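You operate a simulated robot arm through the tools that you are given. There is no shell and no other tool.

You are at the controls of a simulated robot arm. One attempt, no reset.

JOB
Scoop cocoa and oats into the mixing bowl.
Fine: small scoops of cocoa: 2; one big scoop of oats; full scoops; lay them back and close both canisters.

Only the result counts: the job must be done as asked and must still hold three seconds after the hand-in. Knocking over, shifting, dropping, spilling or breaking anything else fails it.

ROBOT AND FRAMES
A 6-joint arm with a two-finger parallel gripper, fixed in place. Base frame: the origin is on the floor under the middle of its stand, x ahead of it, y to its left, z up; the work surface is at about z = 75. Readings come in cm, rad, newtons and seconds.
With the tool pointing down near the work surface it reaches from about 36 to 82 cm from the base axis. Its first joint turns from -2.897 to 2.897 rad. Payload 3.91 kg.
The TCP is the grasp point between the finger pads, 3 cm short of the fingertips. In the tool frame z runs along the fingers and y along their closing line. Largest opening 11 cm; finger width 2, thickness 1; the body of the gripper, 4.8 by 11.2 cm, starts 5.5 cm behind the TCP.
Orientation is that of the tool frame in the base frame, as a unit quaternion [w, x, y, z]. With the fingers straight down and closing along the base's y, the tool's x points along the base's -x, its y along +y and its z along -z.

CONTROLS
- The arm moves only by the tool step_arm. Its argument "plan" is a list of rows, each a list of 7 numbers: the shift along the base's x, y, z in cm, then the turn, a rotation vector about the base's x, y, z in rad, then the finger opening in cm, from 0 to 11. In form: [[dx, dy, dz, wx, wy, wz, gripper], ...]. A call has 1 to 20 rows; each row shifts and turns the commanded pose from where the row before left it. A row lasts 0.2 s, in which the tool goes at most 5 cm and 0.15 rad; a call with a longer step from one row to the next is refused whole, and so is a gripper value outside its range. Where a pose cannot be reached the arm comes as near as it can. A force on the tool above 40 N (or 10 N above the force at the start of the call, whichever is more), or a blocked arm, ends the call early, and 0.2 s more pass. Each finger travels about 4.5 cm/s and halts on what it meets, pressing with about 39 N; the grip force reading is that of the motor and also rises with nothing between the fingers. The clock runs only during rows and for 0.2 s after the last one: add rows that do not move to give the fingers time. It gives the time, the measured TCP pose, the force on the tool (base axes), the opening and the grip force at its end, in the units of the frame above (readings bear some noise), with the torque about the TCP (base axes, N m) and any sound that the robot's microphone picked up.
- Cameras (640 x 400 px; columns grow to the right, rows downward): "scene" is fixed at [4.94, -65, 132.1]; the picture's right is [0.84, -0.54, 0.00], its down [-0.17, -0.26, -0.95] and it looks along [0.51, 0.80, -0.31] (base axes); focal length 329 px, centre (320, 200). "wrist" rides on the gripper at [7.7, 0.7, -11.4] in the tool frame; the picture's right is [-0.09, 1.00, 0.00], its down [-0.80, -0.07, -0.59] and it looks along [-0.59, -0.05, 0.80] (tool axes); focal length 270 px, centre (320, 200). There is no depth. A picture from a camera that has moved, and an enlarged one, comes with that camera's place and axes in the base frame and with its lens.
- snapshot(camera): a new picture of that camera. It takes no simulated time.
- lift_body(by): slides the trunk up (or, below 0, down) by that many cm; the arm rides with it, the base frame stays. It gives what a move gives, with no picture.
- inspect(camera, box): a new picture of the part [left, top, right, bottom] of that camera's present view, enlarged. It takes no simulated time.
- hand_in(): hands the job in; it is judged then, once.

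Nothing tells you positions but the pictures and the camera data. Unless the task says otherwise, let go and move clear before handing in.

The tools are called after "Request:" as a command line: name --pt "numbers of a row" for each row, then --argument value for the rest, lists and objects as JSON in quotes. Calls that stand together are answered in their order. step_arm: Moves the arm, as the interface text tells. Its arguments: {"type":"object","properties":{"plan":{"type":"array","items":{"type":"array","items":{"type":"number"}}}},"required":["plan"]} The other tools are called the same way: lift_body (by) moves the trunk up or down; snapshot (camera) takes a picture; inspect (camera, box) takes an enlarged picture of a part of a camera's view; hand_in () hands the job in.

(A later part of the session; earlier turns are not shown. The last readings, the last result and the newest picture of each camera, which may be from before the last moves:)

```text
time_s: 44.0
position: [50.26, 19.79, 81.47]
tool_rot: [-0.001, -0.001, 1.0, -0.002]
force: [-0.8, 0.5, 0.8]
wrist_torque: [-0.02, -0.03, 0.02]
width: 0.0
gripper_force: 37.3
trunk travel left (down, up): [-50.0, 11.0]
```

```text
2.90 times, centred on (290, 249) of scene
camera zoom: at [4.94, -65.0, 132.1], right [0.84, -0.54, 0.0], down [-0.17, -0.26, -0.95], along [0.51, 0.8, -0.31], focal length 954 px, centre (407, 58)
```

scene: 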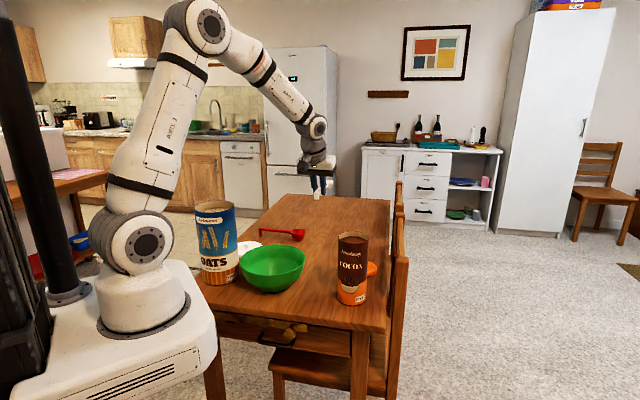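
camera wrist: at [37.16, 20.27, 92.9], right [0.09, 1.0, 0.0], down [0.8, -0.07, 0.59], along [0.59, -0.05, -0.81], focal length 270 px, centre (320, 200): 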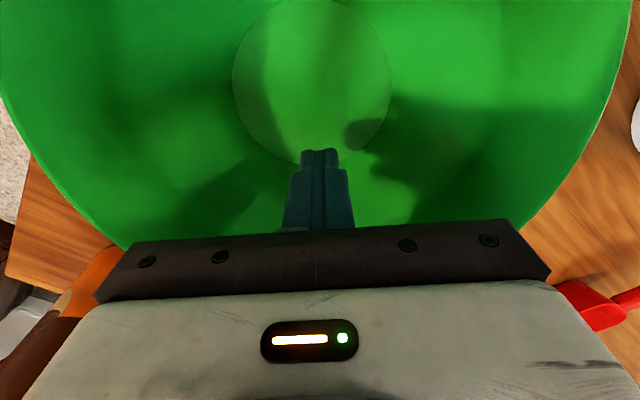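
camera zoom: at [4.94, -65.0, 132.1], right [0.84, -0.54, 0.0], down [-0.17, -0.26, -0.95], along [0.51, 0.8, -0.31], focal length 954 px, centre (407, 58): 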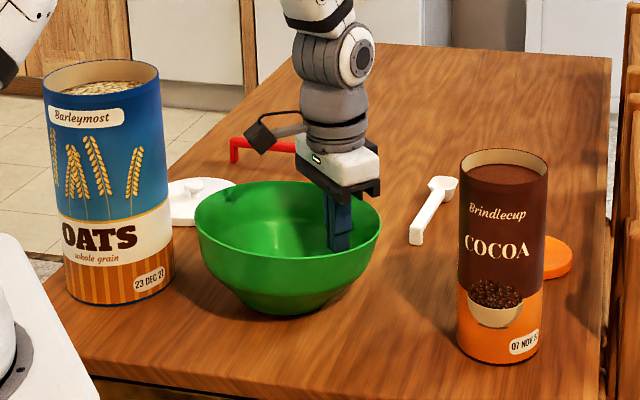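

Request:
inspect --camera "scene" --box '[240, 210, 320, 260]'

Request:
inspect --camera "scene" --box '[300, 240, 380, 290]'

```text
8.00 times, centred on (280, 235) of scene
camera zoom: at [4.94, -65.0, 132.1], right [0.84, -0.54, 0.0], down [-0.17, -0.26, -0.95], along [0.51, 0.8, -0.31], focal length 2633 px, centre (640, -80)
```

zoom: 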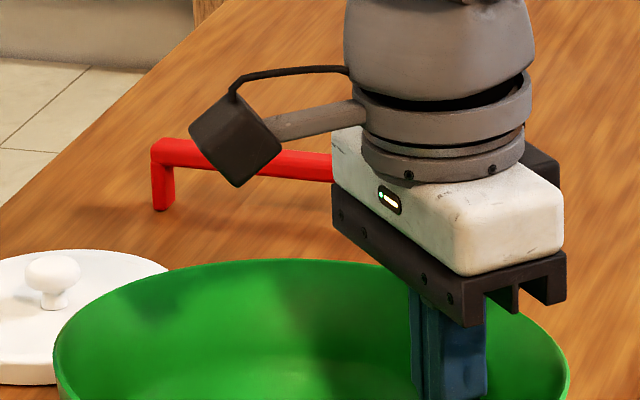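

```text
8.00 times, centred on (340, 265) of scene
camera zoom: at [4.94, -65.0, 132.1], right [0.84, -0.54, 0.0], down [-0.17, -0.26, -0.95], along [0.51, 0.8, -0.31], focal length 2633 px, centre (160, -320)
```

zoom: 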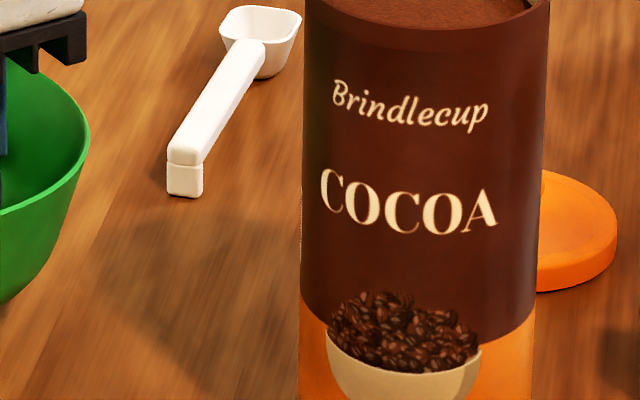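

The bowl is back within about half a centimetre of its original spot. I'll withdraw upward and return to the white scoop with yaw 40° and pitch -25°.

Request:
step_arm --pt "-1.5 0 0.5 0 0 0 0" --pt "-1.0 0 3.0 0 0 0 0" --pt "0 0 4.5 0 0 0 0" --pt "0 0 4.5 0 0 0 2" --pt "0 0 4.5 0 0 0 4" --pt "3.0 0.6 1.5 0 0 0.1396 4" --pt "3.2 0.7 0 0 0 0.1396 4" --pt "3.2 0.7 0 0 0 0.1396 4" --pt "3.2 0.7 0 0 0 0.1396 4" --pt "3.29 0.68 0 0 0 0.1396 4" --pt "0 0 0 0.0935 -0.1114 0 4" --pt "0 0 0 0.0935 -0.1114 0 4" --pt "0 0 0 0.0935 -0.1114 0 4" --pt "0 0 -4 0 0 0 4" --pt "0 0 -4 0 0 0 4" --pt "0 0 0 0 0 0 4"

Request:
snapshot --camera "wrist"

Request:
inspect --camera "scene" --box '[220, 190, 380, 290]'

```text
time_s: 47.4
position: [63.57, 23.18, 92.04]
tool_rot: [0.202, -0.335, 0.917, 0.073]
force: [0.6, -0.4, -0.4]
wrist_torque: [0.02, 0.04, -0.01]
width: 4.0
gripper_force: 0.2
trunk travel left (down, up): [-50.0, 11.0]
```

```text
taken
camera wrist: at [54.04, 16.18, 99.19], right [-0.58, 0.81, 0.04], down [0.41, 0.25, 0.88], along [0.7, 0.52, -0.48], focal length 270 px, centre (320, 200)
```

wrist: 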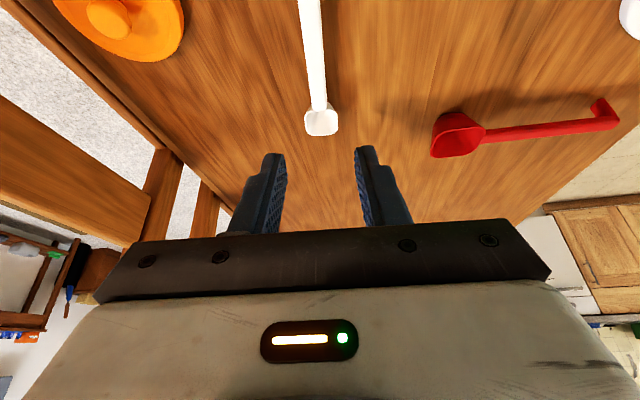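

```text
4.00 times, centred on (300, 240) of scene
camera zoom: at [4.94, -65.0, 132.1], right [0.84, -0.54, 0.0], down [-0.17, -0.26, -0.95], along [0.51, 0.8, -0.31], focal length 1317 px, centre (400, 40)
```

zoom: 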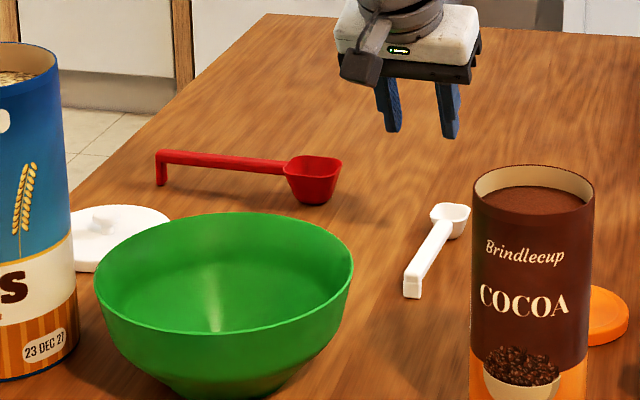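

Request:
step_arm --pt "0.05 0 -4 0 0 0 4" --pt "0.05 0 -4 0 0 0 4" --pt "0 0 -3 0 0 0 4" --pt "0 0 -1.6 0 0 0 4" --pt "0 0 -1.0 0 0 0 4" --pt "0 0 0 0 0 0 4"

Request:
inspect --camera "scene" --box '[220, 190, 380, 290]'

Request:
snapshot --camera "wrist"

```text
time_s: 48.8
position: [63.77, 23.22, 78.38]
tool_rot: [0.202, -0.335, 0.917, 0.072]
force: [0.0, 1.0, 1.0]
wrist_torque: [-0.02, 0.01, 0.01]
width: 4.0
gripper_force: 0.1
trunk travel left (down, up): [-50.0, 11.0]
```

```text
4.00 times, centred on (300, 240) of scene
camera zoom: at [4.94, -65.0, 132.1], right [0.84, -0.54, 0.0], down [-0.17, -0.26, -0.95], along [0.51, 0.8, -0.31], focal length 1317 px, centre (400, 40)
```

zoom: 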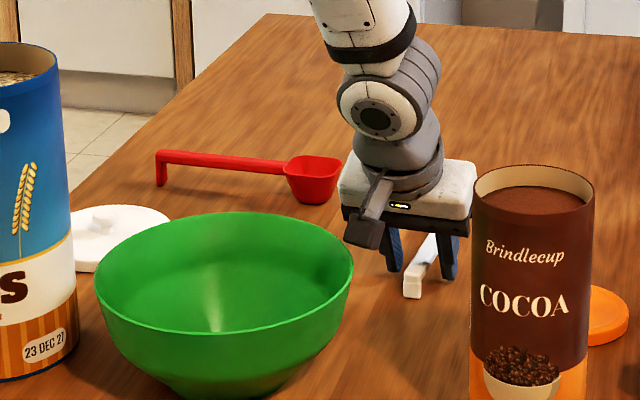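

```text
taken
camera wrist: at [54.17, 16.2, 85.55], right [-0.58, 0.81, 0.04], down [0.41, 0.25, 0.88], along [0.7, 0.52, -0.48], focal length 270 px, centre (320, 200)
```

wrist: 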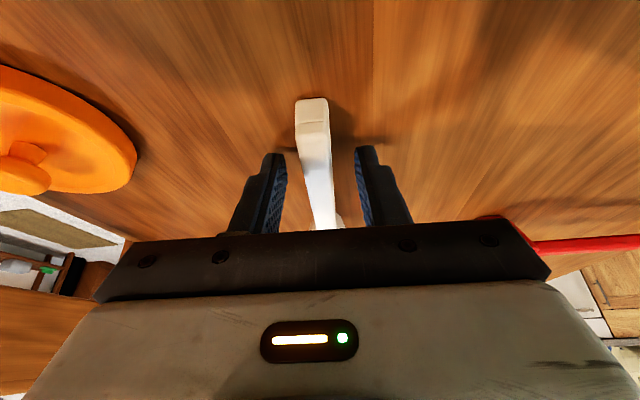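

The clearances are good and the bowl hasn't moved. I'll close on the handle and lift, slowly at first.

Request:
step_arm --pt "0 0 0 0 0 0 2" --pt "0 0 0 0 0 0 0.5" --pt "0 0 0 0 0 0 0" --pt "0 0 0 0 0 0 0" --pt "0 0 1.0 0 0 0 0" --pt "0 0 2.0 0 0 0 0" --pt "0 0 3.0 0 0 0 0" --pt "0 0 4.0 0 0 0 0" --pt "0 0 4.0 0 0 0 0" --pt "0 0 4.0 0 0 0 0" --pt "0 0 4.0 0 0 0 0" --pt "0 0 4.0 0 0 0 0" --pt "0 0 0 0 0 0 0"

Request:
inspect --camera "scene" --box '[220, 190, 380, 290]'

Request:
inspect --camera "scene" --box '[280, 130, 392, 200]'

```text
time_s: 51.6
position: [63.82, 23.27, 104.32]
tool_rot: [0.203, -0.334, 0.917, 0.073]
force: [0.0, -0.1, -0.7]
wrist_torque: [-0.02, -0.01, -0.01]
width: 1.52
gripper_force: 39.3
trunk travel left (down, up): [-50.0, 11.0]
```

```text
4.00 times, centred on (300, 240) of scene
camera zoom: at [4.94, -65.0, 132.1], right [0.84, -0.54, 0.0], down [-0.17, -0.26, -0.95], along [0.51, 0.8, -0.31], focal length 1317 px, centre (400, 40)
```

zoom: 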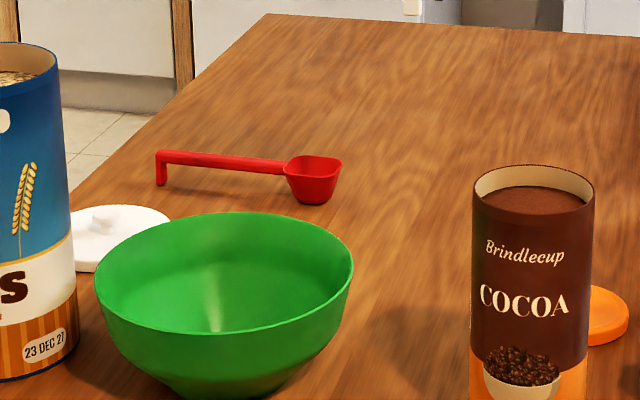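

```text
5.71 times, centred on (336, 165) of scene
camera zoom: at [4.94, -65.0, 132.1], right [0.84, -0.54, 0.0], down [-0.17, -0.26, -0.95], along [0.51, 0.8, -0.31], focal length 1881 px, centre (229, 400)
```

zoom: 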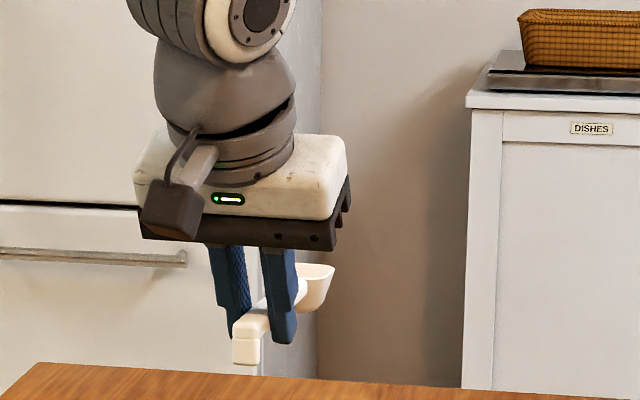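

I have the scoop and the bowl stayed put. Now I'll swing the yaw to azimuth -90° (cup pointing toward -y) and move to the +y side of the cocoa canister, high up.

Request:
step_arm --pt "-0.36 -0.79 0 0 0 -0.1418 0" --pt "-0.36 -0.79 0 0 0 -0.1418 0" --pt "-0.36 -0.79 0 0 0 -0.1418 0" --pt "-0.36 -0.79 0 0 0 -0.1418 0" --pt "-0.36 -0.79 0 0 0 -0.1418 0" --pt "-0.36 -0.79 0 0 0 -0.1418 0" --pt "-0.36 -0.79 0 0 0 -0.1418 0" --pt "-0.36 -0.79 0 0 0 -0.1418 0" --pt "-0.36 -0.79 0 0 0 -0.1418 0" --pt "-0.36 -0.79 0 0 0 -0.1418 0" --pt "-0.36 -0.79 0 0 0 -0.1418 0" --pt "-0.36 -0.79 0 0 0 -0.1418 0" --pt "-0.36 -0.79 0 0 0 -0.1418 0" --pt "-0.36 -0.79 0 0 0 -0.1418 0" --pt "-0.36 -0.79 0 0 0 -0.1418 0" --pt "-0.36 -0.79 0 0 0 -0.1418 0" --pt "0 0 0 0 0 0 0"

Request:
snapshot --camera "scene"

Request:
inspect --camera "scene" --box '[280, 130, 440, 230]'

Request:
snapshot --camera "wrist"

```text
time_s: 55.2
position: [58.04, 10.47, 104.27]
tool_rot: [0.152, 0.69, 0.691, -0.153]
force: [1.0, 0.1, -1.1]
wrist_torque: [-0.03, 0.01, 0.01]
width: 1.5
gripper_force: 39.1
trunk travel left (down, up): [-50.0, 11.0]
```

```text
taken
```

scene: 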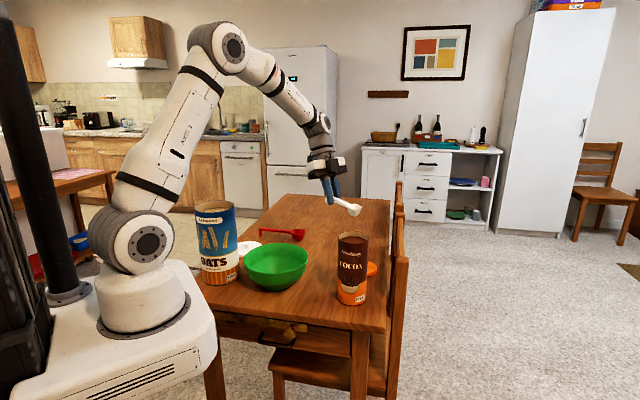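

```text
4.00 times, centred on (360, 180) of scene
camera zoom: at [4.94, -65.0, 132.1], right [0.84, -0.54, 0.0], down [-0.17, -0.26, -0.95], along [0.51, 0.8, -0.31], focal length 1317 px, centre (160, 280)
```

zoom: 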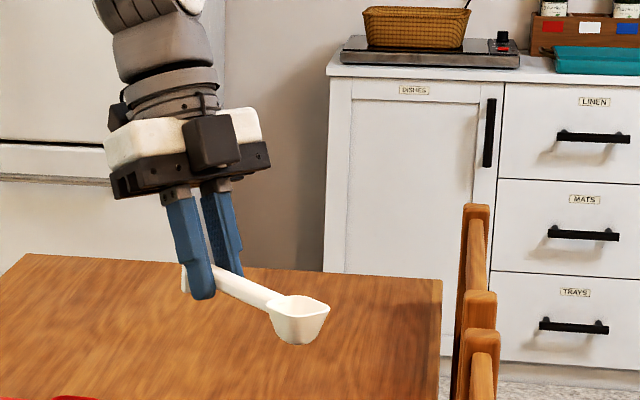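

```text
taken
camera wrist: at [58.53, 22.35, 111.48], right [1.0, -0.08, 0.04], down [-0.07, -0.48, 0.88], along [-0.05, -0.88, -0.48], focal length 270 px, centre (320, 200)
```

wrist: 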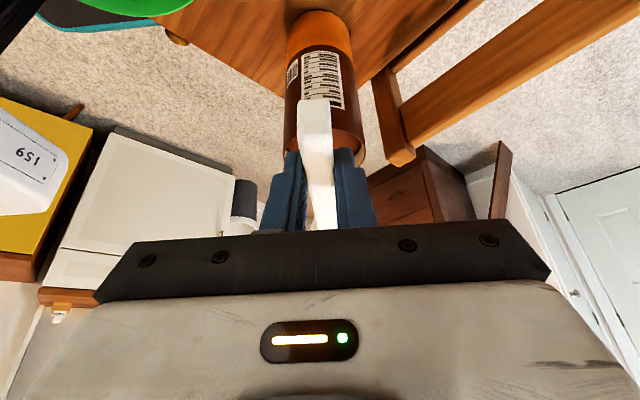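

The projected cup position matches the image, so my grip model is right: the cup centre is 10.2 cm ahead of the TCP and 1.4 cm below it. Now I'll tilt the scoop 45° above the cocoa without entering yet.

Request:
step_arm --pt "0 -0.62 0.09 0.131 0 0 0" --pt "0 -0.62 0.09 0.131 0 0 0" --pt "0 -0.62 0.09 0.131 0 0 0" --pt "0 -0.62 0.09 0.131 0 0 0" --pt "0 -0.62 0.08 0.131 0 0 0" --pt "0 -0.63 0.08 0.1304 0 0 0" --pt "0 0 0 0 0 0 0"

Request:
inspect --camera "scene" --box '[300, 170, 428, 250]'

Request:
snapshot --camera "wrist"

```text
time_s: 56.8
position: [57.83, 6.74, 104.82]
tool_rot: [-0.124, 0.696, 0.696, 0.125]
force: [-0.6, 0.3, -0.8]
wrist_torque: [0.04, -0.01, 0.01]
width: 1.47
gripper_force: 38.8
trunk travel left (down, up): [-50.0, 11.0]
```

```text
5.00 times, centred on (364, 210) of scene
camera zoom: at [4.94, -65.0, 132.1], right [0.84, -0.54, 0.0], down [-0.17, -0.26, -0.95], along [0.51, 0.8, -0.31], focal length 1646 px, centre (100, 150)
```

zoom: 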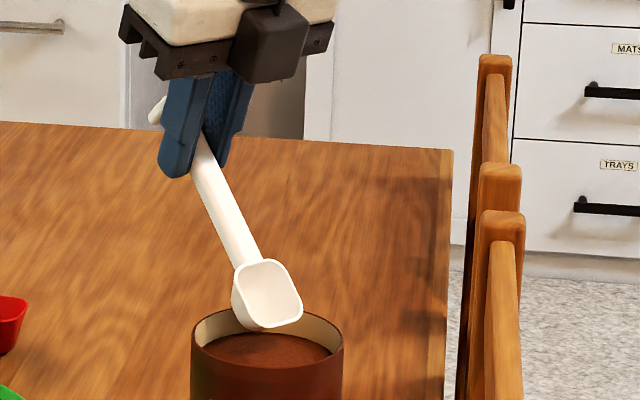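

```text
taken
camera wrist: at [58.51, 10.18, 118.32], right [1.0, -0.08, -0.03], down [-0.07, -0.96, 0.28], along [-0.05, -0.28, -0.96], focal length 270 px, centre (320, 200)
```

wrist: 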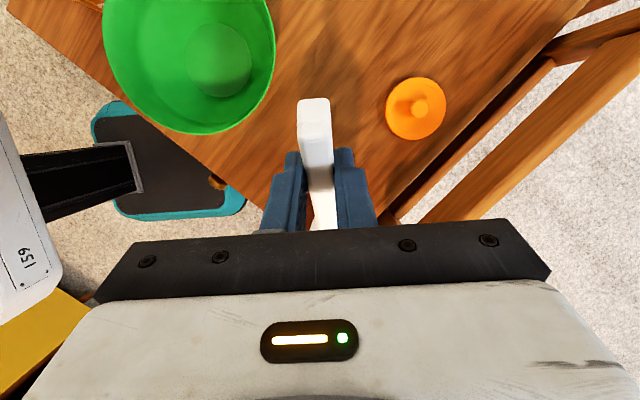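

The cup is lined up over the canister mouth. I'll descend into the cocoa and sweep forward while reducing the tilt.

Request:
step_arm --pt "0.15 0 -1.0 0 0 0 0" --pt "0 0 -1.0 0 0 0 0" --pt "0 0 -1.0 0 0 0 0" --pt "0 0 -0.9 0 0 0 0" --pt "0 0 -0.8 0 0 0 0" --pt "0 0 -0.8 0 0 0 0" --pt "0 0 0 0 0 0 0"

Request:
inspect --camera "scene" --box '[300, 170, 428, 250]'

```text
time_s: 58.4
position: [57.94, 6.84, 99.3]
tool_rot: [-0.123, 0.696, 0.697, 0.123]
force: [0.6, -1.5, 1.1]
wrist_torque: [-0.03, -0.05, -0.02]
width: 1.47
gripper_force: 38.9
trunk travel left (down, up): [-50.0, 11.0]
```

```text
5.00 times, centred on (364, 210) of scene
camera zoom: at [4.94, -65.0, 132.1], right [0.84, -0.54, 0.0], down [-0.17, -0.26, -0.95], along [0.51, 0.8, -0.31], focal length 1646 px, centre (100, 150)
```

zoom: 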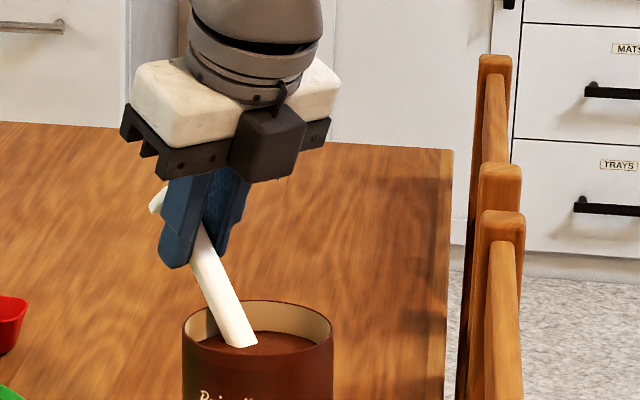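

The canister seems to have shifted or tilted slightly. I'll check before going further.

Request:
inspect --camera "scene" --box '[300, 220, 428, 310]'

Request:
inspect --camera "scene" --box '[180, 180, 400, 318]'

Request:
snapshot --camera "wrist"

```text
4.44 times, centred on (364, 265) of scene
camera zoom: at [4.94, -65.0, 132.1], right [0.84, -0.54, 0.0], down [-0.17, -0.26, -0.95], along [0.51, 0.8, -0.31], focal length 1463 px, centre (124, -89)
```

zoom: 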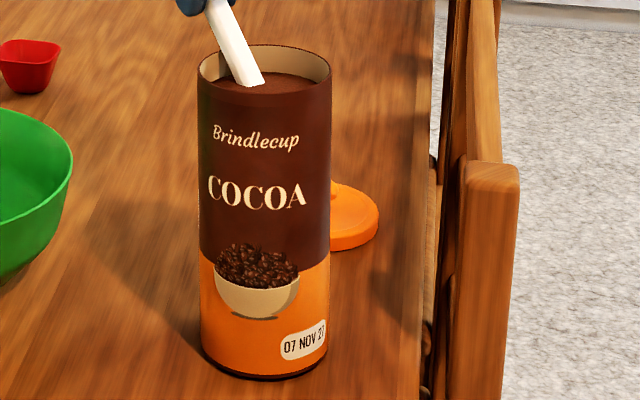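

```text
2.90 times, centred on (290, 249) of scene
camera zoom: at [4.94, -65.0, 132.1], right [0.84, -0.54, 0.0], down [-0.17, -0.26, -0.95], along [0.51, 0.8, -0.31], focal length 954 px, centre (407, 58)
```

zoom: 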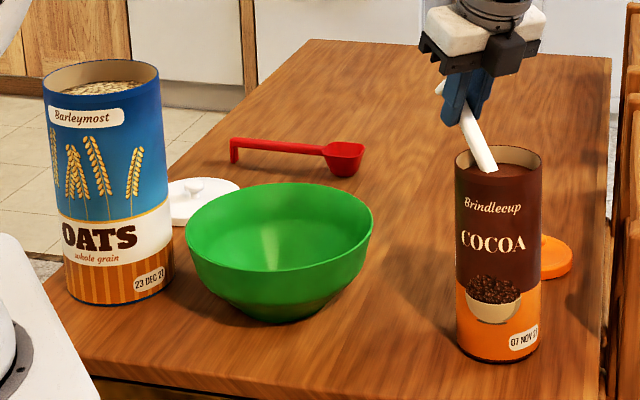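

```text
taken
camera wrist: at [58.64, 10.25, 112.76], right [1.0, -0.08, -0.03], down [-0.07, -0.96, 0.28], along [-0.05, -0.28, -0.96], focal length 270 px, centre (320, 200)
```

wrist: 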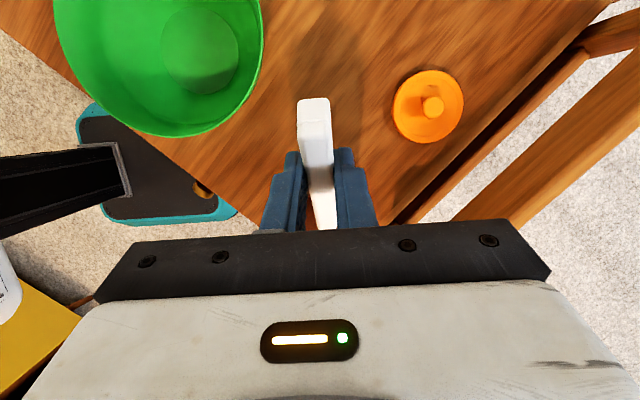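

Request:
inspect --camera "scene" --box '[330, 210, 378, 240]'

Request:
inspect --camera "scene" --box '[330, 280, 378, 310]'

```text
13.33 times, centred on (354, 225) of scene
camera zoom: at [4.94, -65.0, 132.1], right [0.84, -0.54, 0.0], down [-0.17, -0.26, -0.95], along [0.51, 0.8, -0.31], focal length 4389 px, centre (-133, -133)
```

zoom: 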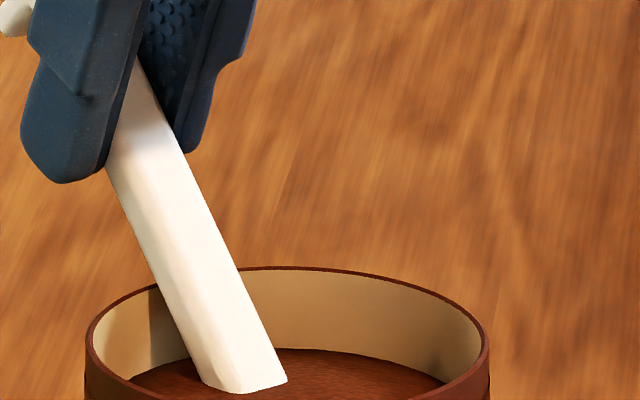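

```text
13.33 times, centred on (354, 295) of scene
camera zoom: at [4.94, -65.0, 132.1], right [0.84, -0.54, 0.0], down [-0.17, -0.26, -0.95], along [0.51, 0.8, -0.31], focal length 4389 px, centre (-133, -1067)
```

zoom: 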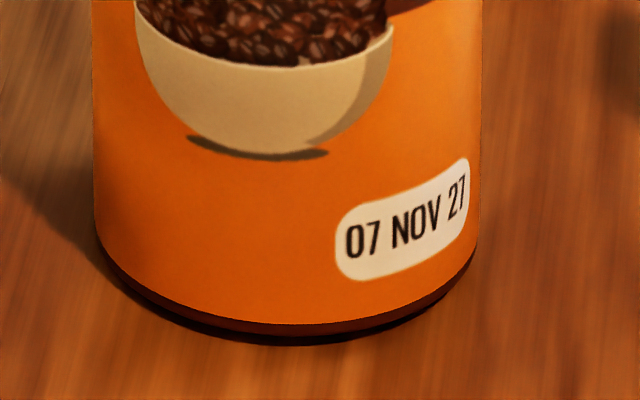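

The canister is being tilted a few degrees toward +y. I'll back the scoop off upward a little to relieve it and see what happens.

Request:
step_arm --pt "0 -0.3 0.5 0 0 0 0" --pt "0 -0.2 0.5 0 0 0 0" --pt "0 0 0 0 0 0 0"

Request:
inspect --camera "scene" --box '[330, 210, 378, 240]'

Request:
inspect --camera "scene" --box '[180, 180, 400, 318]'

```text
time_s: 59.2
position: [58.18, 6.46, 100.26]
tool_rot: [-0.124, 0.695, 0.697, 0.123]
force: [-0.5, 0.2, -0.1]
wrist_torque: [0.0, 0.0, -0.01]
width: 1.45
gripper_force: 38.8
trunk travel left (down, up): [-50.0, 11.0]
```

```text
13.33 times, centred on (354, 225) of scene
camera zoom: at [4.94, -65.0, 132.1], right [0.84, -0.54, 0.0], down [-0.17, -0.26, -0.95], along [0.51, 0.8, -0.31], focal length 4389 px, centre (-133, -133)
```

zoom: 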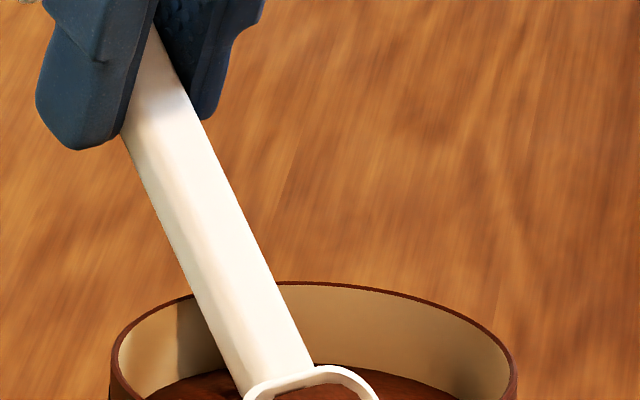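

```text
2.90 times, centred on (290, 249) of scene
camera zoom: at [4.94, -65.0, 132.1], right [0.84, -0.54, 0.0], down [-0.17, -0.26, -0.95], along [0.51, 0.8, -0.31], focal length 954 px, centre (407, 58)
```

zoom: 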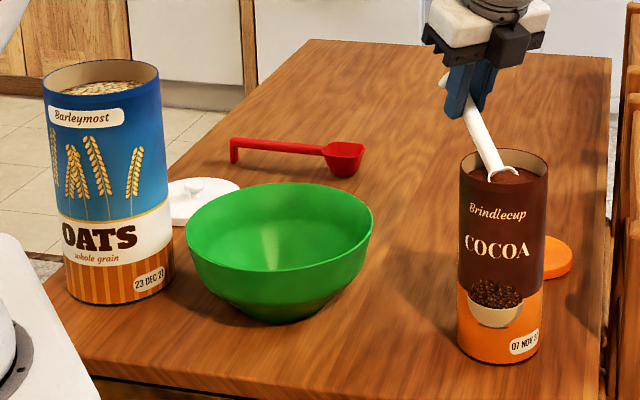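

The canister righted itself, and the contact is explained: the scoop's underside acts as if it's a flat 2 cm slab that hit the near rim. I'll move forward, deeper toward the far wall, which gives clearance.

Request:
step_arm --pt "-0.1 -0.46 -0.28 0 0 0 0" --pt "0 -0.46 -0.29 0 0 0 0" --pt "-0.05 -0.45 -0.4 0 0 0 0" --pt "0 -0.45 -0.4 0 0 0 0" --pt "0 0 0 0 0 0 0"

Request:
inspect --camera "scene" --box '[300, 210, 396, 270]'

Request:
inspect --camera "scene" --box '[180, 180, 400, 318]'

```text
time_s: 60.4
position: [58.08, 4.35, 98.99]
tool_rot: [-0.124, 0.695, 0.697, 0.123]
force: [-0.2, 1.2, -0.3]
wrist_torque: [0.15, -0.04, -0.03]
width: 1.5
gripper_force: 39.6
trunk travel left (down, up): [-50.0, 11.0]
```

```text
6.67 times, centred on (348, 240) of scene
camera zoom: at [4.94, -65.0, 132.1], right [0.84, -0.54, 0.0], down [-0.17, -0.26, -0.95], along [0.51, 0.8, -0.31], focal length 2194 px, centre (133, -67)
```

zoom: 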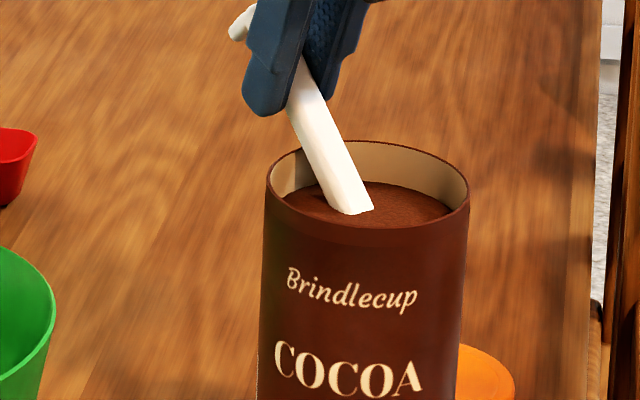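

```text
2.90 times, centred on (290, 249) of scene
camera zoom: at [4.94, -65.0, 132.1], right [0.84, -0.54, 0.0], down [-0.17, -0.26, -0.95], along [0.51, 0.8, -0.31], focal length 954 px, centre (407, 58)
```

zoom: 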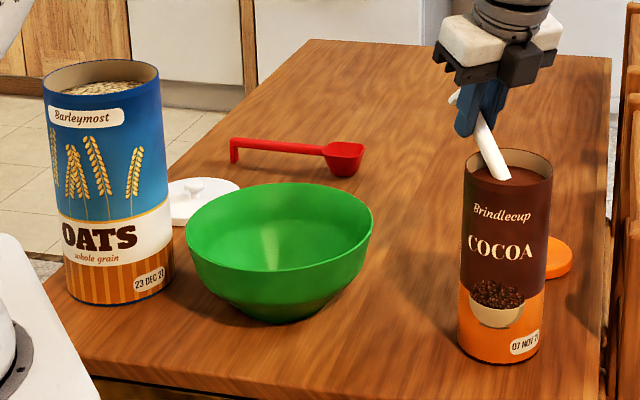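

The cup lip just touched the far wall, so I'll back off half a centimetre and check the canister.

Request:
step_arm --pt "0 0.5 0.0 0 0 0 0" --pt "0 0 0 0 0 0 0"

Request:
inspect --camera "scene" --box '[180, 180, 400, 318]'

```text
time_s: 61.0
position: [57.99, 4.85, 99.11]
tool_rot: [-0.124, 0.696, 0.697, 0.124]
force: [-0.2, 0.3, -0.2]
wrist_torque: [0.01, 0.0, 0.02]
width: 1.45
gripper_force: 38.8
trunk travel left (down, up): [-50.0, 11.0]
```

```text
2.90 times, centred on (290, 249) of scene
camera zoom: at [4.94, -65.0, 132.1], right [0.84, -0.54, 0.0], down [-0.17, -0.26, -0.95], along [0.51, 0.8, -0.31], focal length 954 px, centre (407, 58)
```

zoom: 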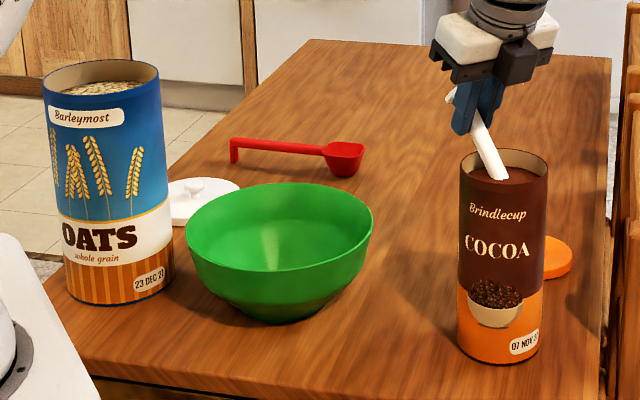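

The canister is upright again with zero force. I'll level the scoop progressively while raising it along the clearance path.

Request:
step_arm --pt "0 0.36 0.0 -0.0436 0 0 0" --pt "0 0.36 0.0 -0.0437 0 0 0" --pt "0 0.32 0.06 -0.0436 0 0 0" --pt "0 0.31 0.06 -0.0437 0 0 0" --pt "0 0.29 -0.04 -0.0436 0 0 0" --pt "0 0.29 -0.04 -0.0437 0 0 0" --pt "0 0 0 0 0 0 0"

Request:
inspect --camera "scene" --box '[300, 210, 396, 270]'

```text
time_s: 62.6
position: [58.0, 6.93, 99.02]
tool_rot: [-0.032, 0.706, 0.707, 0.031]
force: [-0.7, 1.1, -1.0]
wrist_torque: [0.11, 0.05, -0.06]
width: 1.47
gripper_force: 39.3
trunk travel left (down, up): [-50.0, 11.0]
```

```text
6.67 times, centred on (348, 240) of scene
camera zoom: at [4.94, -65.0, 132.1], right [0.84, -0.54, 0.0], down [-0.17, -0.26, -0.95], along [0.51, 0.8, -0.31], focal length 2194 px, centre (133, -67)
```

zoom: 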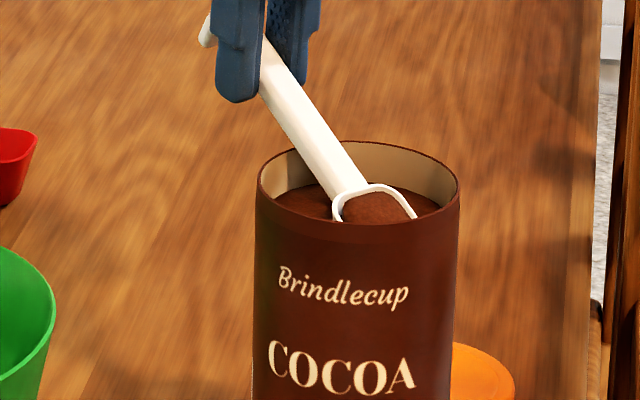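

Request:
step_arm --pt "0 0.45 -0.08 -0.0523 0 0 0" --pt "0 0.38 -0.09 -0.0524 0 0 0" --pt "0 0.37 -0.22 -0.0785 0 0 0" --pt "0 0.37 -0.23 -0.0785 0 0 0" --pt "0 0.35 -0.46 -0.131 0 0 0" --pt "0 0.35 -0.46 -0.131 0 0 0" --pt "0 0 0 0 0 0 0"

Request:
inspect --camera "scene" --box '[300, 210, 396, 270]'

```text
time_s: 64.2
position: [57.93, 9.11, 97.49]
tool_rot: [0.152, 0.69, 0.691, -0.153]
force: [-0.6, 0.6, -0.9]
wrist_torque: [0.0, -0.01, 0.02]
width: 1.45
gripper_force: 39.4
trunk travel left (down, up): [-50.0, 11.0]
```

```text
6.67 times, centred on (348, 240) of scene
camera zoom: at [4.94, -65.0, 132.1], right [0.84, -0.54, 0.0], down [-0.17, -0.26, -0.95], along [0.51, 0.8, -0.31], focal length 2194 px, centre (133, -67)
```

zoom: 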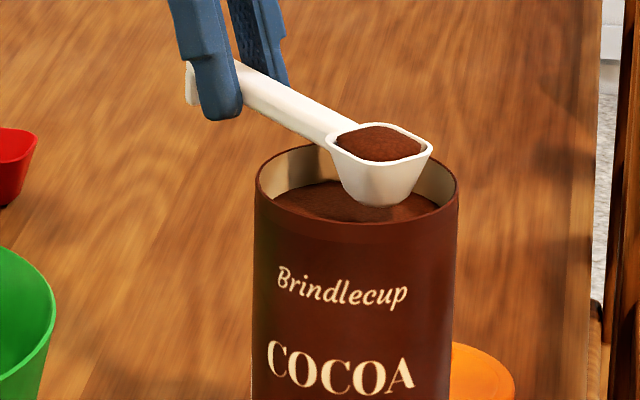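

The white scoop is heaped full. I'll raise it level and carry it smoothly to above the bowl.

Request:
step_arm --pt "0 0 1.0 0 0 0 0" --pt "0 0 2.0 0 0 0 0" --pt "0 0 2.0 0 0 0 0" --pt "-0.7 1.0 1.0 0 0 0 0" --pt "-1.3 1.8 0 0 0 0 0" --pt "-1.4 2.0 0 0 0 0 0" --pt "-1.4 2.0 0 0 0 0 0" --pt "-1.4 2.0 0 0 0 0 0" --pt "-1.4 2.0 0 0 0 0 0" --pt "-1.4 2.0 0 0 0 0 0" --pt "-1.4 2.0 0 0 0 0 0" --pt "-1.4 2.0 0 0 0 0 0" --pt "-1.4 1.9 0 0 0 0 0" --pt "-1.1 1.4 0 0 0 0 0" --pt "-0.6 0.5 -0.5 0 0 0 0" --pt "0 0 0 0 0 0 0"

Request:
inspect --camera "scene" --box '[220, 180, 380, 280]'

Request:
snapshot --camera "wrist"

```text
time_s: 67.6
position: [42.98, 29.7, 102.95]
tool_rot: [0.152, 0.69, 0.691, -0.153]
force: [0.6, 1.0, -0.6]
wrist_torque: [0.04, -0.01, 0.01]
width: 1.45
gripper_force: 38.8
trunk travel left (down, up): [-50.0, 11.0]
```

```text
4.00 times, centred on (300, 230) of scene
camera zoom: at [4.94, -65.0, 132.1], right [0.84, -0.54, 0.0], down [-0.17, -0.26, -0.95], along [0.51, 0.8, -0.31], focal length 1317 px, centre (400, 80)
```

zoom: 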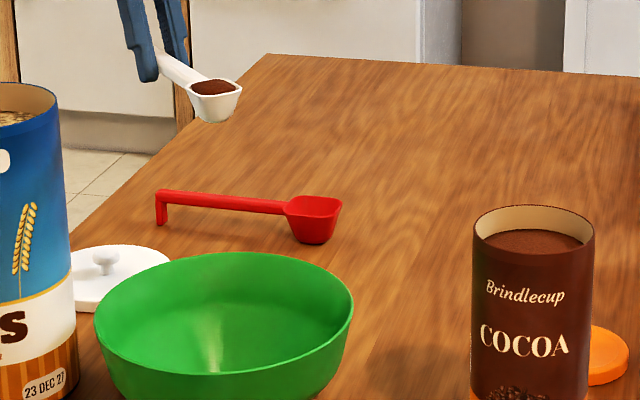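

```text
taken
camera wrist: at [43.63, 41.61, 110.17], right [1.0, -0.08, 0.04], down [-0.07, -0.48, 0.88], along [-0.05, -0.88, -0.48], focal length 270 px, centre (320, 200)
```

wrist: 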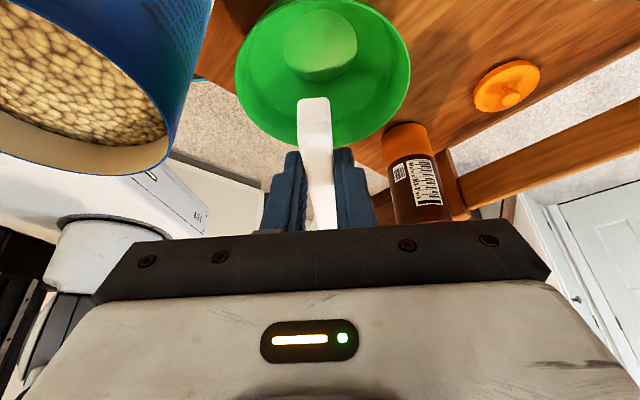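

The scoop is still full and directly over the bowl centre. I'll lower it toward the bowl and begin tilting.

Request:
step_arm --pt "0 -0.31 -2.1 0.109 0 0 0" --pt "0 -0.31 -2.1 0.109 0 0 0" --pt "0 -0.31 -2.1 0.109 0 0 0" --pt "0 -0.31 -2.09 0.109 0 0 0" --pt "0 -0.8 1.08 0.1309 0 0 0" --pt "0 -0.93 0.97 0.1309 0 0 0" --pt "0 -1.06 0.84 0.1309 0 0 0" --pt "0 -1.15 0.7 0.1309 0 0 0" --pt "0 0 0 0 0 0 0"

Request:
inspect --camera "scene" --box '[220, 180, 380, 280]'

```text
time_s: 69.6
position: [43.24, 24.62, 98.22]
tool_rot: [-0.184, 0.682, 0.683, 0.184]
force: [0.2, 0.3, -1.0]
wrist_torque: [-0.02, -0.01, -0.02]
width: 1.49
gripper_force: 39.3
trunk travel left (down, up): [-50.0, 11.0]
```

```text
4.00 times, centred on (300, 230) of scene
camera zoom: at [4.94, -65.0, 132.1], right [0.84, -0.54, 0.0], down [-0.17, -0.26, -0.95], along [0.51, 0.8, -0.31], focal length 1317 px, centre (400, 80)
```

zoom: 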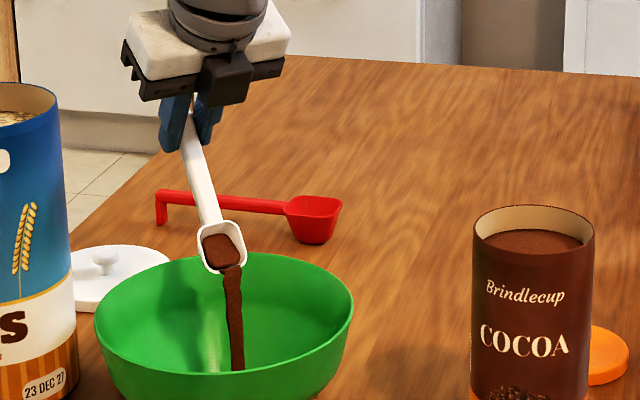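

The cocoa is streaming into the bowl. I'll keep tilting, keeping the cup over the bowl.

Request:
step_arm --pt "0 0 0 0 0 0 0" --pt "0 -1.23 0.53 0.1309 0 0 0" --pt "0 -1.3 0.38 0.1309 0 0 0" --pt "0 -1.33 0.2 0.1309 0 0 0" --pt "0 -1.35 0.02 0.1309 0 0 0" --pt "0 -1.33 -0.15 0.1309 0 0 0" --pt "0 -1.31 -0.33 0.1309 0 0 0" --pt "0 -1.25 -0.49 0.1309 0 0 0" --pt "0 0 0 0 0 0 0" --pt "0 0 0 0 0 0 0"

Request:
inspect --camera "scene" --box '[220, 180, 380, 280]'

Request:
snapshot --camera "wrist"

```text
time_s: 71.8
position: [43.02, 15.36, 98.38]
tool_rot: [-0.466, 0.531, 0.532, 0.467]
force: [0.2, 0.2, 0.3]
wrist_torque: [-0.04, -0.03, 0.01]
width: 1.47
gripper_force: 39.0
trunk travel left (down, up): [-50.0, 11.0]
```

```text
4.00 times, centred on (300, 230) of scene
camera zoom: at [4.94, -65.0, 132.1], right [0.84, -0.54, 0.0], down [-0.17, -0.26, -0.95], along [0.51, 0.8, -0.31], focal length 1317 px, centre (400, 80)
```

zoom: 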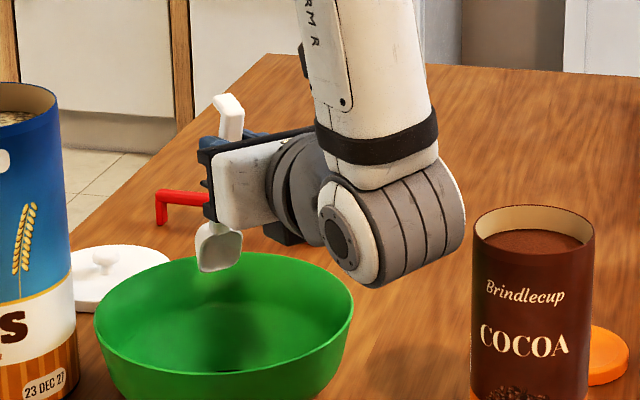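

```text
taken
camera wrist: at [43.56, 5.14, 107.5], right [1.0, -0.01, -0.09], down [-0.07, -0.69, -0.72], along [-0.05, 0.72, -0.69], focal length 270 px, centre (320, 200)
```

wrist: 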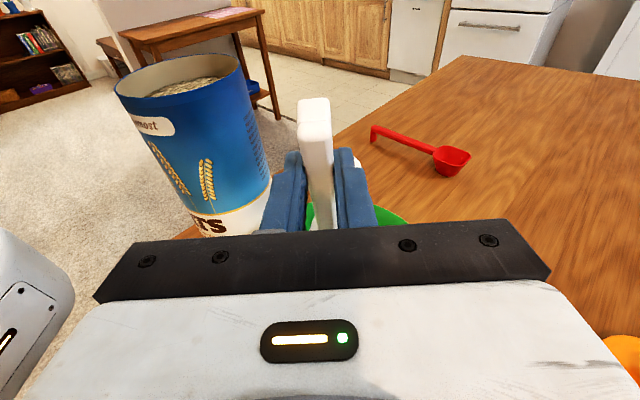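

Request:
step_arm --pt "0 -1.18 -0.65 0.1309 0 0 0" --pt "0 -1.08 -0.8 0.1309 0 0 0" --pt "0 0 0 0 0 0 0" --pt "0 0 0 0 0 0 0" --pt "0 0 0 0 0 0 0"

Request:
inspect --camera "scene" --box '[220, 200, 380, 300]'

```text
time_s: 73.0
position: [43.03, 13.21, 96.97]
tool_rot: [0.533, -0.464, -0.467, -0.532]
force: [-0.4, 0.1, -1.1]
wrist_torque: [-0.03, 0.02, 0.0]
width: 1.48
gripper_force: 39.2
trunk travel left (down, up): [-50.0, 11.0]
```

```text
4.00 times, centred on (300, 250) of scene
camera zoom: at [4.94, -65.0, 132.1], right [0.84, -0.54, 0.0], down [-0.17, -0.26, -0.95], along [0.51, 0.8, -0.31], focal length 1317 px, centre (400, 0)
```

zoom: 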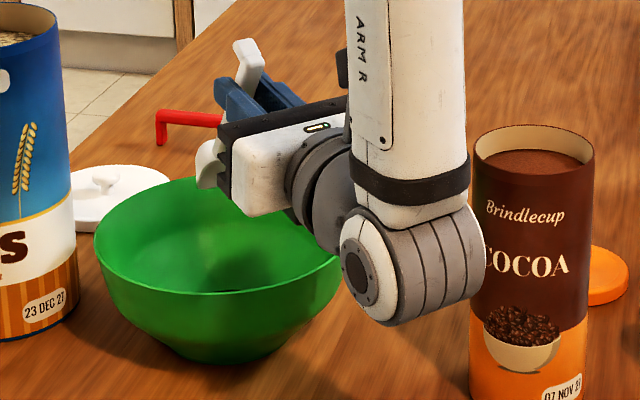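

Request:
step_arm --pt "0 1.08 1.6 -0.1309 0 0 0" --pt "0 1.18 1.45 -0.1309 0 0 0" --pt "0 1.25 1.29 -0.1309 0 0 0" --pt "0 1.31 1.13 -0.1309 0 0 0" --pt "0 1.33 0.95 -0.1309 0 0 0" --pt "0 1.35 0.78 -0.1309 0 0 0" --pt "0 1.33 0.6 -0.1309 0 0 0" --pt "0 1.3 0.42 -0.1309 0 0 0" --pt "0 1.23 0.27 -0.1309 0 0 0" --pt "0 1.15 0.1 -0.1309 0 0 0" --pt "0 0 0 0 0 0 0"

Request:
inspect --camera "scene" --box '[220, 160, 396, 270]'

Request:
snapshot --camera "wrist"

```text
time_s: 75.4
position: [43.14, 25.72, 105.45]
tool_rot: [-0.138, 0.693, 0.694, 0.138]
force: [0.7, 0.8, -0.9]
wrist_torque: [0.01, 0.01, 0.03]
width: 1.45
gripper_force: 38.5
trunk travel left (down, up): [-50.0, 11.0]
```

```text
3.64 times, centred on (308, 215) of scene
camera zoom: at [4.94, -65.0, 132.1], right [0.84, -0.54, 0.0], down [-0.17, -0.26, -0.95], along [0.51, 0.8, -0.31], focal length 1197 px, centre (364, 146)
```

zoom: 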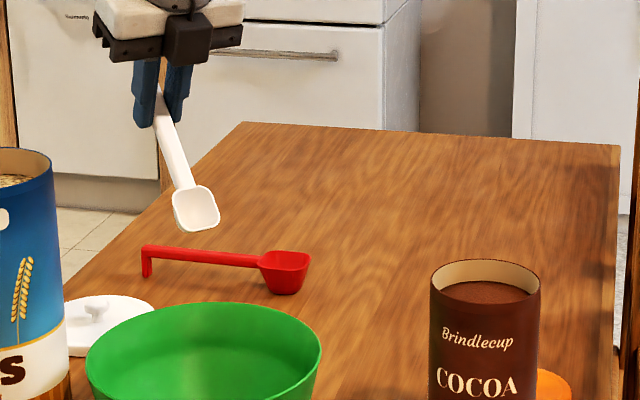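

```text
taken
camera wrist: at [43.59, 28.6, 119.05], right [1.0, -0.08, -0.03], down [-0.07, -0.97, 0.24], along [-0.05, -0.24, -0.97], focal length 270 px, centre (320, 200)
```

wrist: 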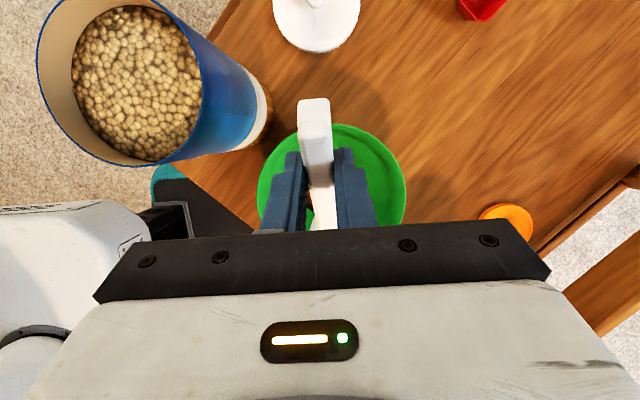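

The scoop is empty, so the first pour is complete. I'll go back to the cocoa for the second scoop, entering further toward the far wall this time.

Request:
step_arm --pt "0.8 -1.2 0 0.012 0 0 0" --pt "1.5 -2.1 0 0 0 0 0" --pt "1.5 -2.15 0 0 0 0 0" --pt "1.5 -2.15 0 0 0 0 0" --pt "1.5 -2.15 0 0 0 0 0" --pt "1.5 -2.15 0 0 0 0 0" --pt "1.5 -2.15 0 0 0 0 0" --pt "1.5 -2.15 0 0 0 0 0" --pt "1.5 -2.15 0 0 0 0 0" --pt "1.3 -1.7 -0.2 0 0 0 0" --pt "0.76 -1.07 -0.3 0 0 0 0" --pt "0 0 0 0 0 0 0"

Request:
inspect --camera "scene" --box '[300, 190, 396, 250]'

```text
time_s: 78.0
position: [57.97, 4.66, 105.05]
tool_rot: [-0.143, 0.692, 0.693, 0.143]
force: [0.1, -0.4, -1.1]
wrist_torque: [-0.04, -0.01, 0.02]
width: 1.47
gripper_force: 38.7
trunk travel left (down, up): [-50.0, 11.0]
```

```text
6.67 times, centred on (348, 220) of scene
camera zoom: at [4.94, -65.0, 132.1], right [0.84, -0.54, 0.0], down [-0.17, -0.26, -0.95], along [0.51, 0.8, -0.31], focal length 2194 px, centre (133, 67)
```

zoom: 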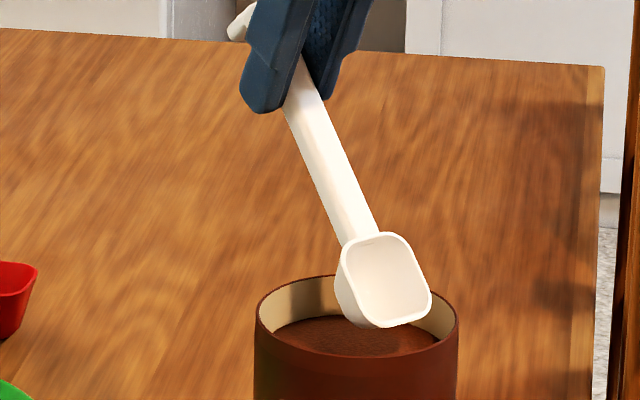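

Request:
step_arm --pt "0 0 -1.2 0 0 0 0" --pt "0 0 -1.2 0 0 0 0" --pt "0 0 -1.0 0 0 0 0" --pt "0 0 -0.9 0 0 0 0" --pt "0 0 -0.8 0 0 0 0" --pt "0 0 -0.8 0 0 0 0" --pt "0 0 0 0 0 0 0"

Request:
inspect --camera "scene" --box '[300, 210, 396, 270]'

```text
time_s: 79.6
position: [57.95, 4.68, 99.09]
tool_rot: [-0.143, 0.691, 0.694, 0.142]
force: [-0.2, 0.1, -0.5]
wrist_torque: [0.02, -0.01, -0.01]
width: 1.47
gripper_force: 39.0
trunk travel left (down, up): [-50.0, 11.0]
```

```text
6.67 times, centred on (348, 240) of scene
camera zoom: at [4.94, -65.0, 132.1], right [0.84, -0.54, 0.0], down [-0.17, -0.26, -0.95], along [0.51, 0.8, -0.31], focal length 2194 px, centre (133, -67)
```

zoom: 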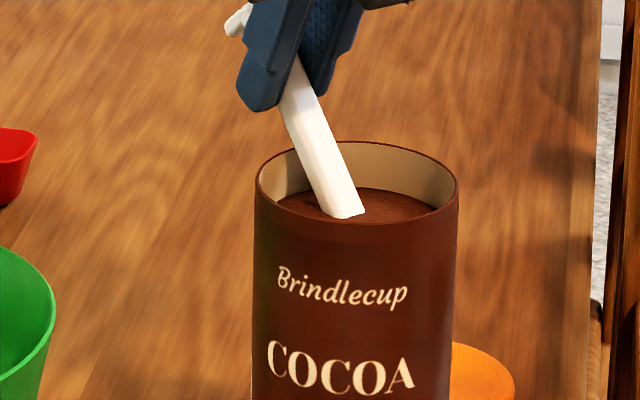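

It went in cleanly with no contact. Now I'll level out along the clearance path.

Request:
step_arm --pt "0 0.52 0.03 -0.0698 0 0 0" --pt "0 0.52 0.03 -0.0698 0 0 0" --pt "0 0.34 0.04 -0.0436 0 0 0" --pt "0 0.34 0.04 -0.0437 0 0 0" --pt "0 0.32 -0.02 -0.0436 0 0 0" --pt "0 0.32 -0.02 -0.0437 0 0 0" --pt "0 0.38 -0.12 -0.0523 0 0 0" --pt "0 0.36 -0.12 -0.0524 0 0 0" --pt "0 0.37 -0.2 -0.0785 0 0 0" --pt "0 0.37 -0.2 -0.0785 0 0 0" --pt "0 0.35 -0.46 -0.131 0 0 0" --pt "0 0.35 -0.46 -0.131 0 0 0" --pt "0 0 0 0 0 0 0"

Request:
inspect --camera "scene" --box '[300, 210, 396, 270]'

```text
time_s: 82.4
position: [57.84, 9.29, 97.61]
tool_rot: [0.152, 0.69, 0.691, -0.153]
force: [-0.1, -0.7, -0.6]
wrist_torque: [0.02, -0.01, -0.03]
width: 1.46
gripper_force: 39.5
trunk travel left (down, up): [-50.0, 11.0]
```

```text
6.67 times, centred on (348, 240) of scene
camera zoom: at [4.94, -65.0, 132.1], right [0.84, -0.54, 0.0], down [-0.17, -0.26, -0.95], along [0.51, 0.8, -0.31], focal length 2194 px, centre (133, -67)
```

zoom: 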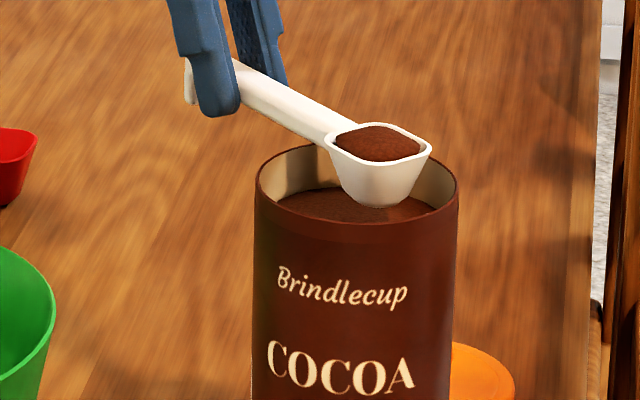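

The second scoop is heaped full. I'll carry it to the bowl the same way.

Request:
step_arm --pt "0 0 1.0 0 0 0 0" --pt "0 0 2.0 0 0 0 0" --pt "0 0 2.0 0 0 0 0" --pt "-0.7 1.0 1.0 0 0 0 0" --pt "-1.3 1.8 0 0 0 0 0" --pt "-1.4 2.0 0 0 0 0 0" --pt "-1.4 2.0 0 0 0 0 0" --pt "-1.4 2.0 0 0 0 0 0" --pt "-1.4 2.0 0 0 0 0 0" --pt "-1.4 2.0 0 0 0 0 0" --pt "-1.4 2.0 0 0 0 0 0" --pt "-1.4 2.0 0 0 0 0 0" --pt "-1.4 1.8 0 0 0 0 0" --pt "-1.1 1.3 0 0 0 0 0" --pt "-0.54 0.5 -0.5 0 0 0 0" --pt "0 0 0 0 0 0 0"

Request:
inspect --camera "scene" --box '[220, 180, 380, 280]'

```text
time_s: 85.8
position: [42.99, 29.67, 103.17]
tool_rot: [0.151, 0.689, 0.692, -0.151]
force: [0.0, -0.6, 0.0]
wrist_torque: [0.01, 0.01, -0.03]
width: 1.47
gripper_force: 38.8
trunk travel left (down, up): [-50.0, 11.0]
```

```text
4.00 times, centred on (300, 230) of scene
camera zoom: at [4.94, -65.0, 132.1], right [0.84, -0.54, 0.0], down [-0.17, -0.26, -0.95], along [0.51, 0.8, -0.31], focal length 1317 px, centre (400, 80)
```

zoom: 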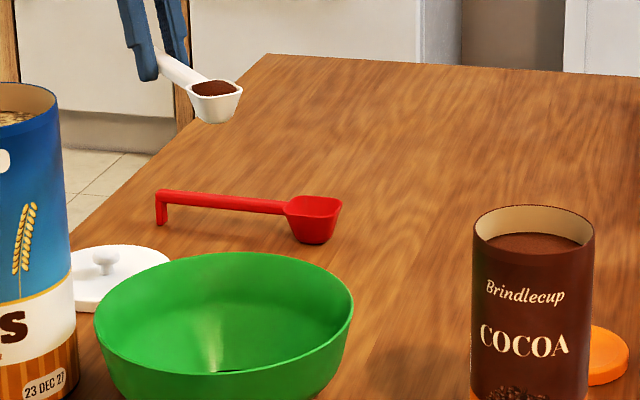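

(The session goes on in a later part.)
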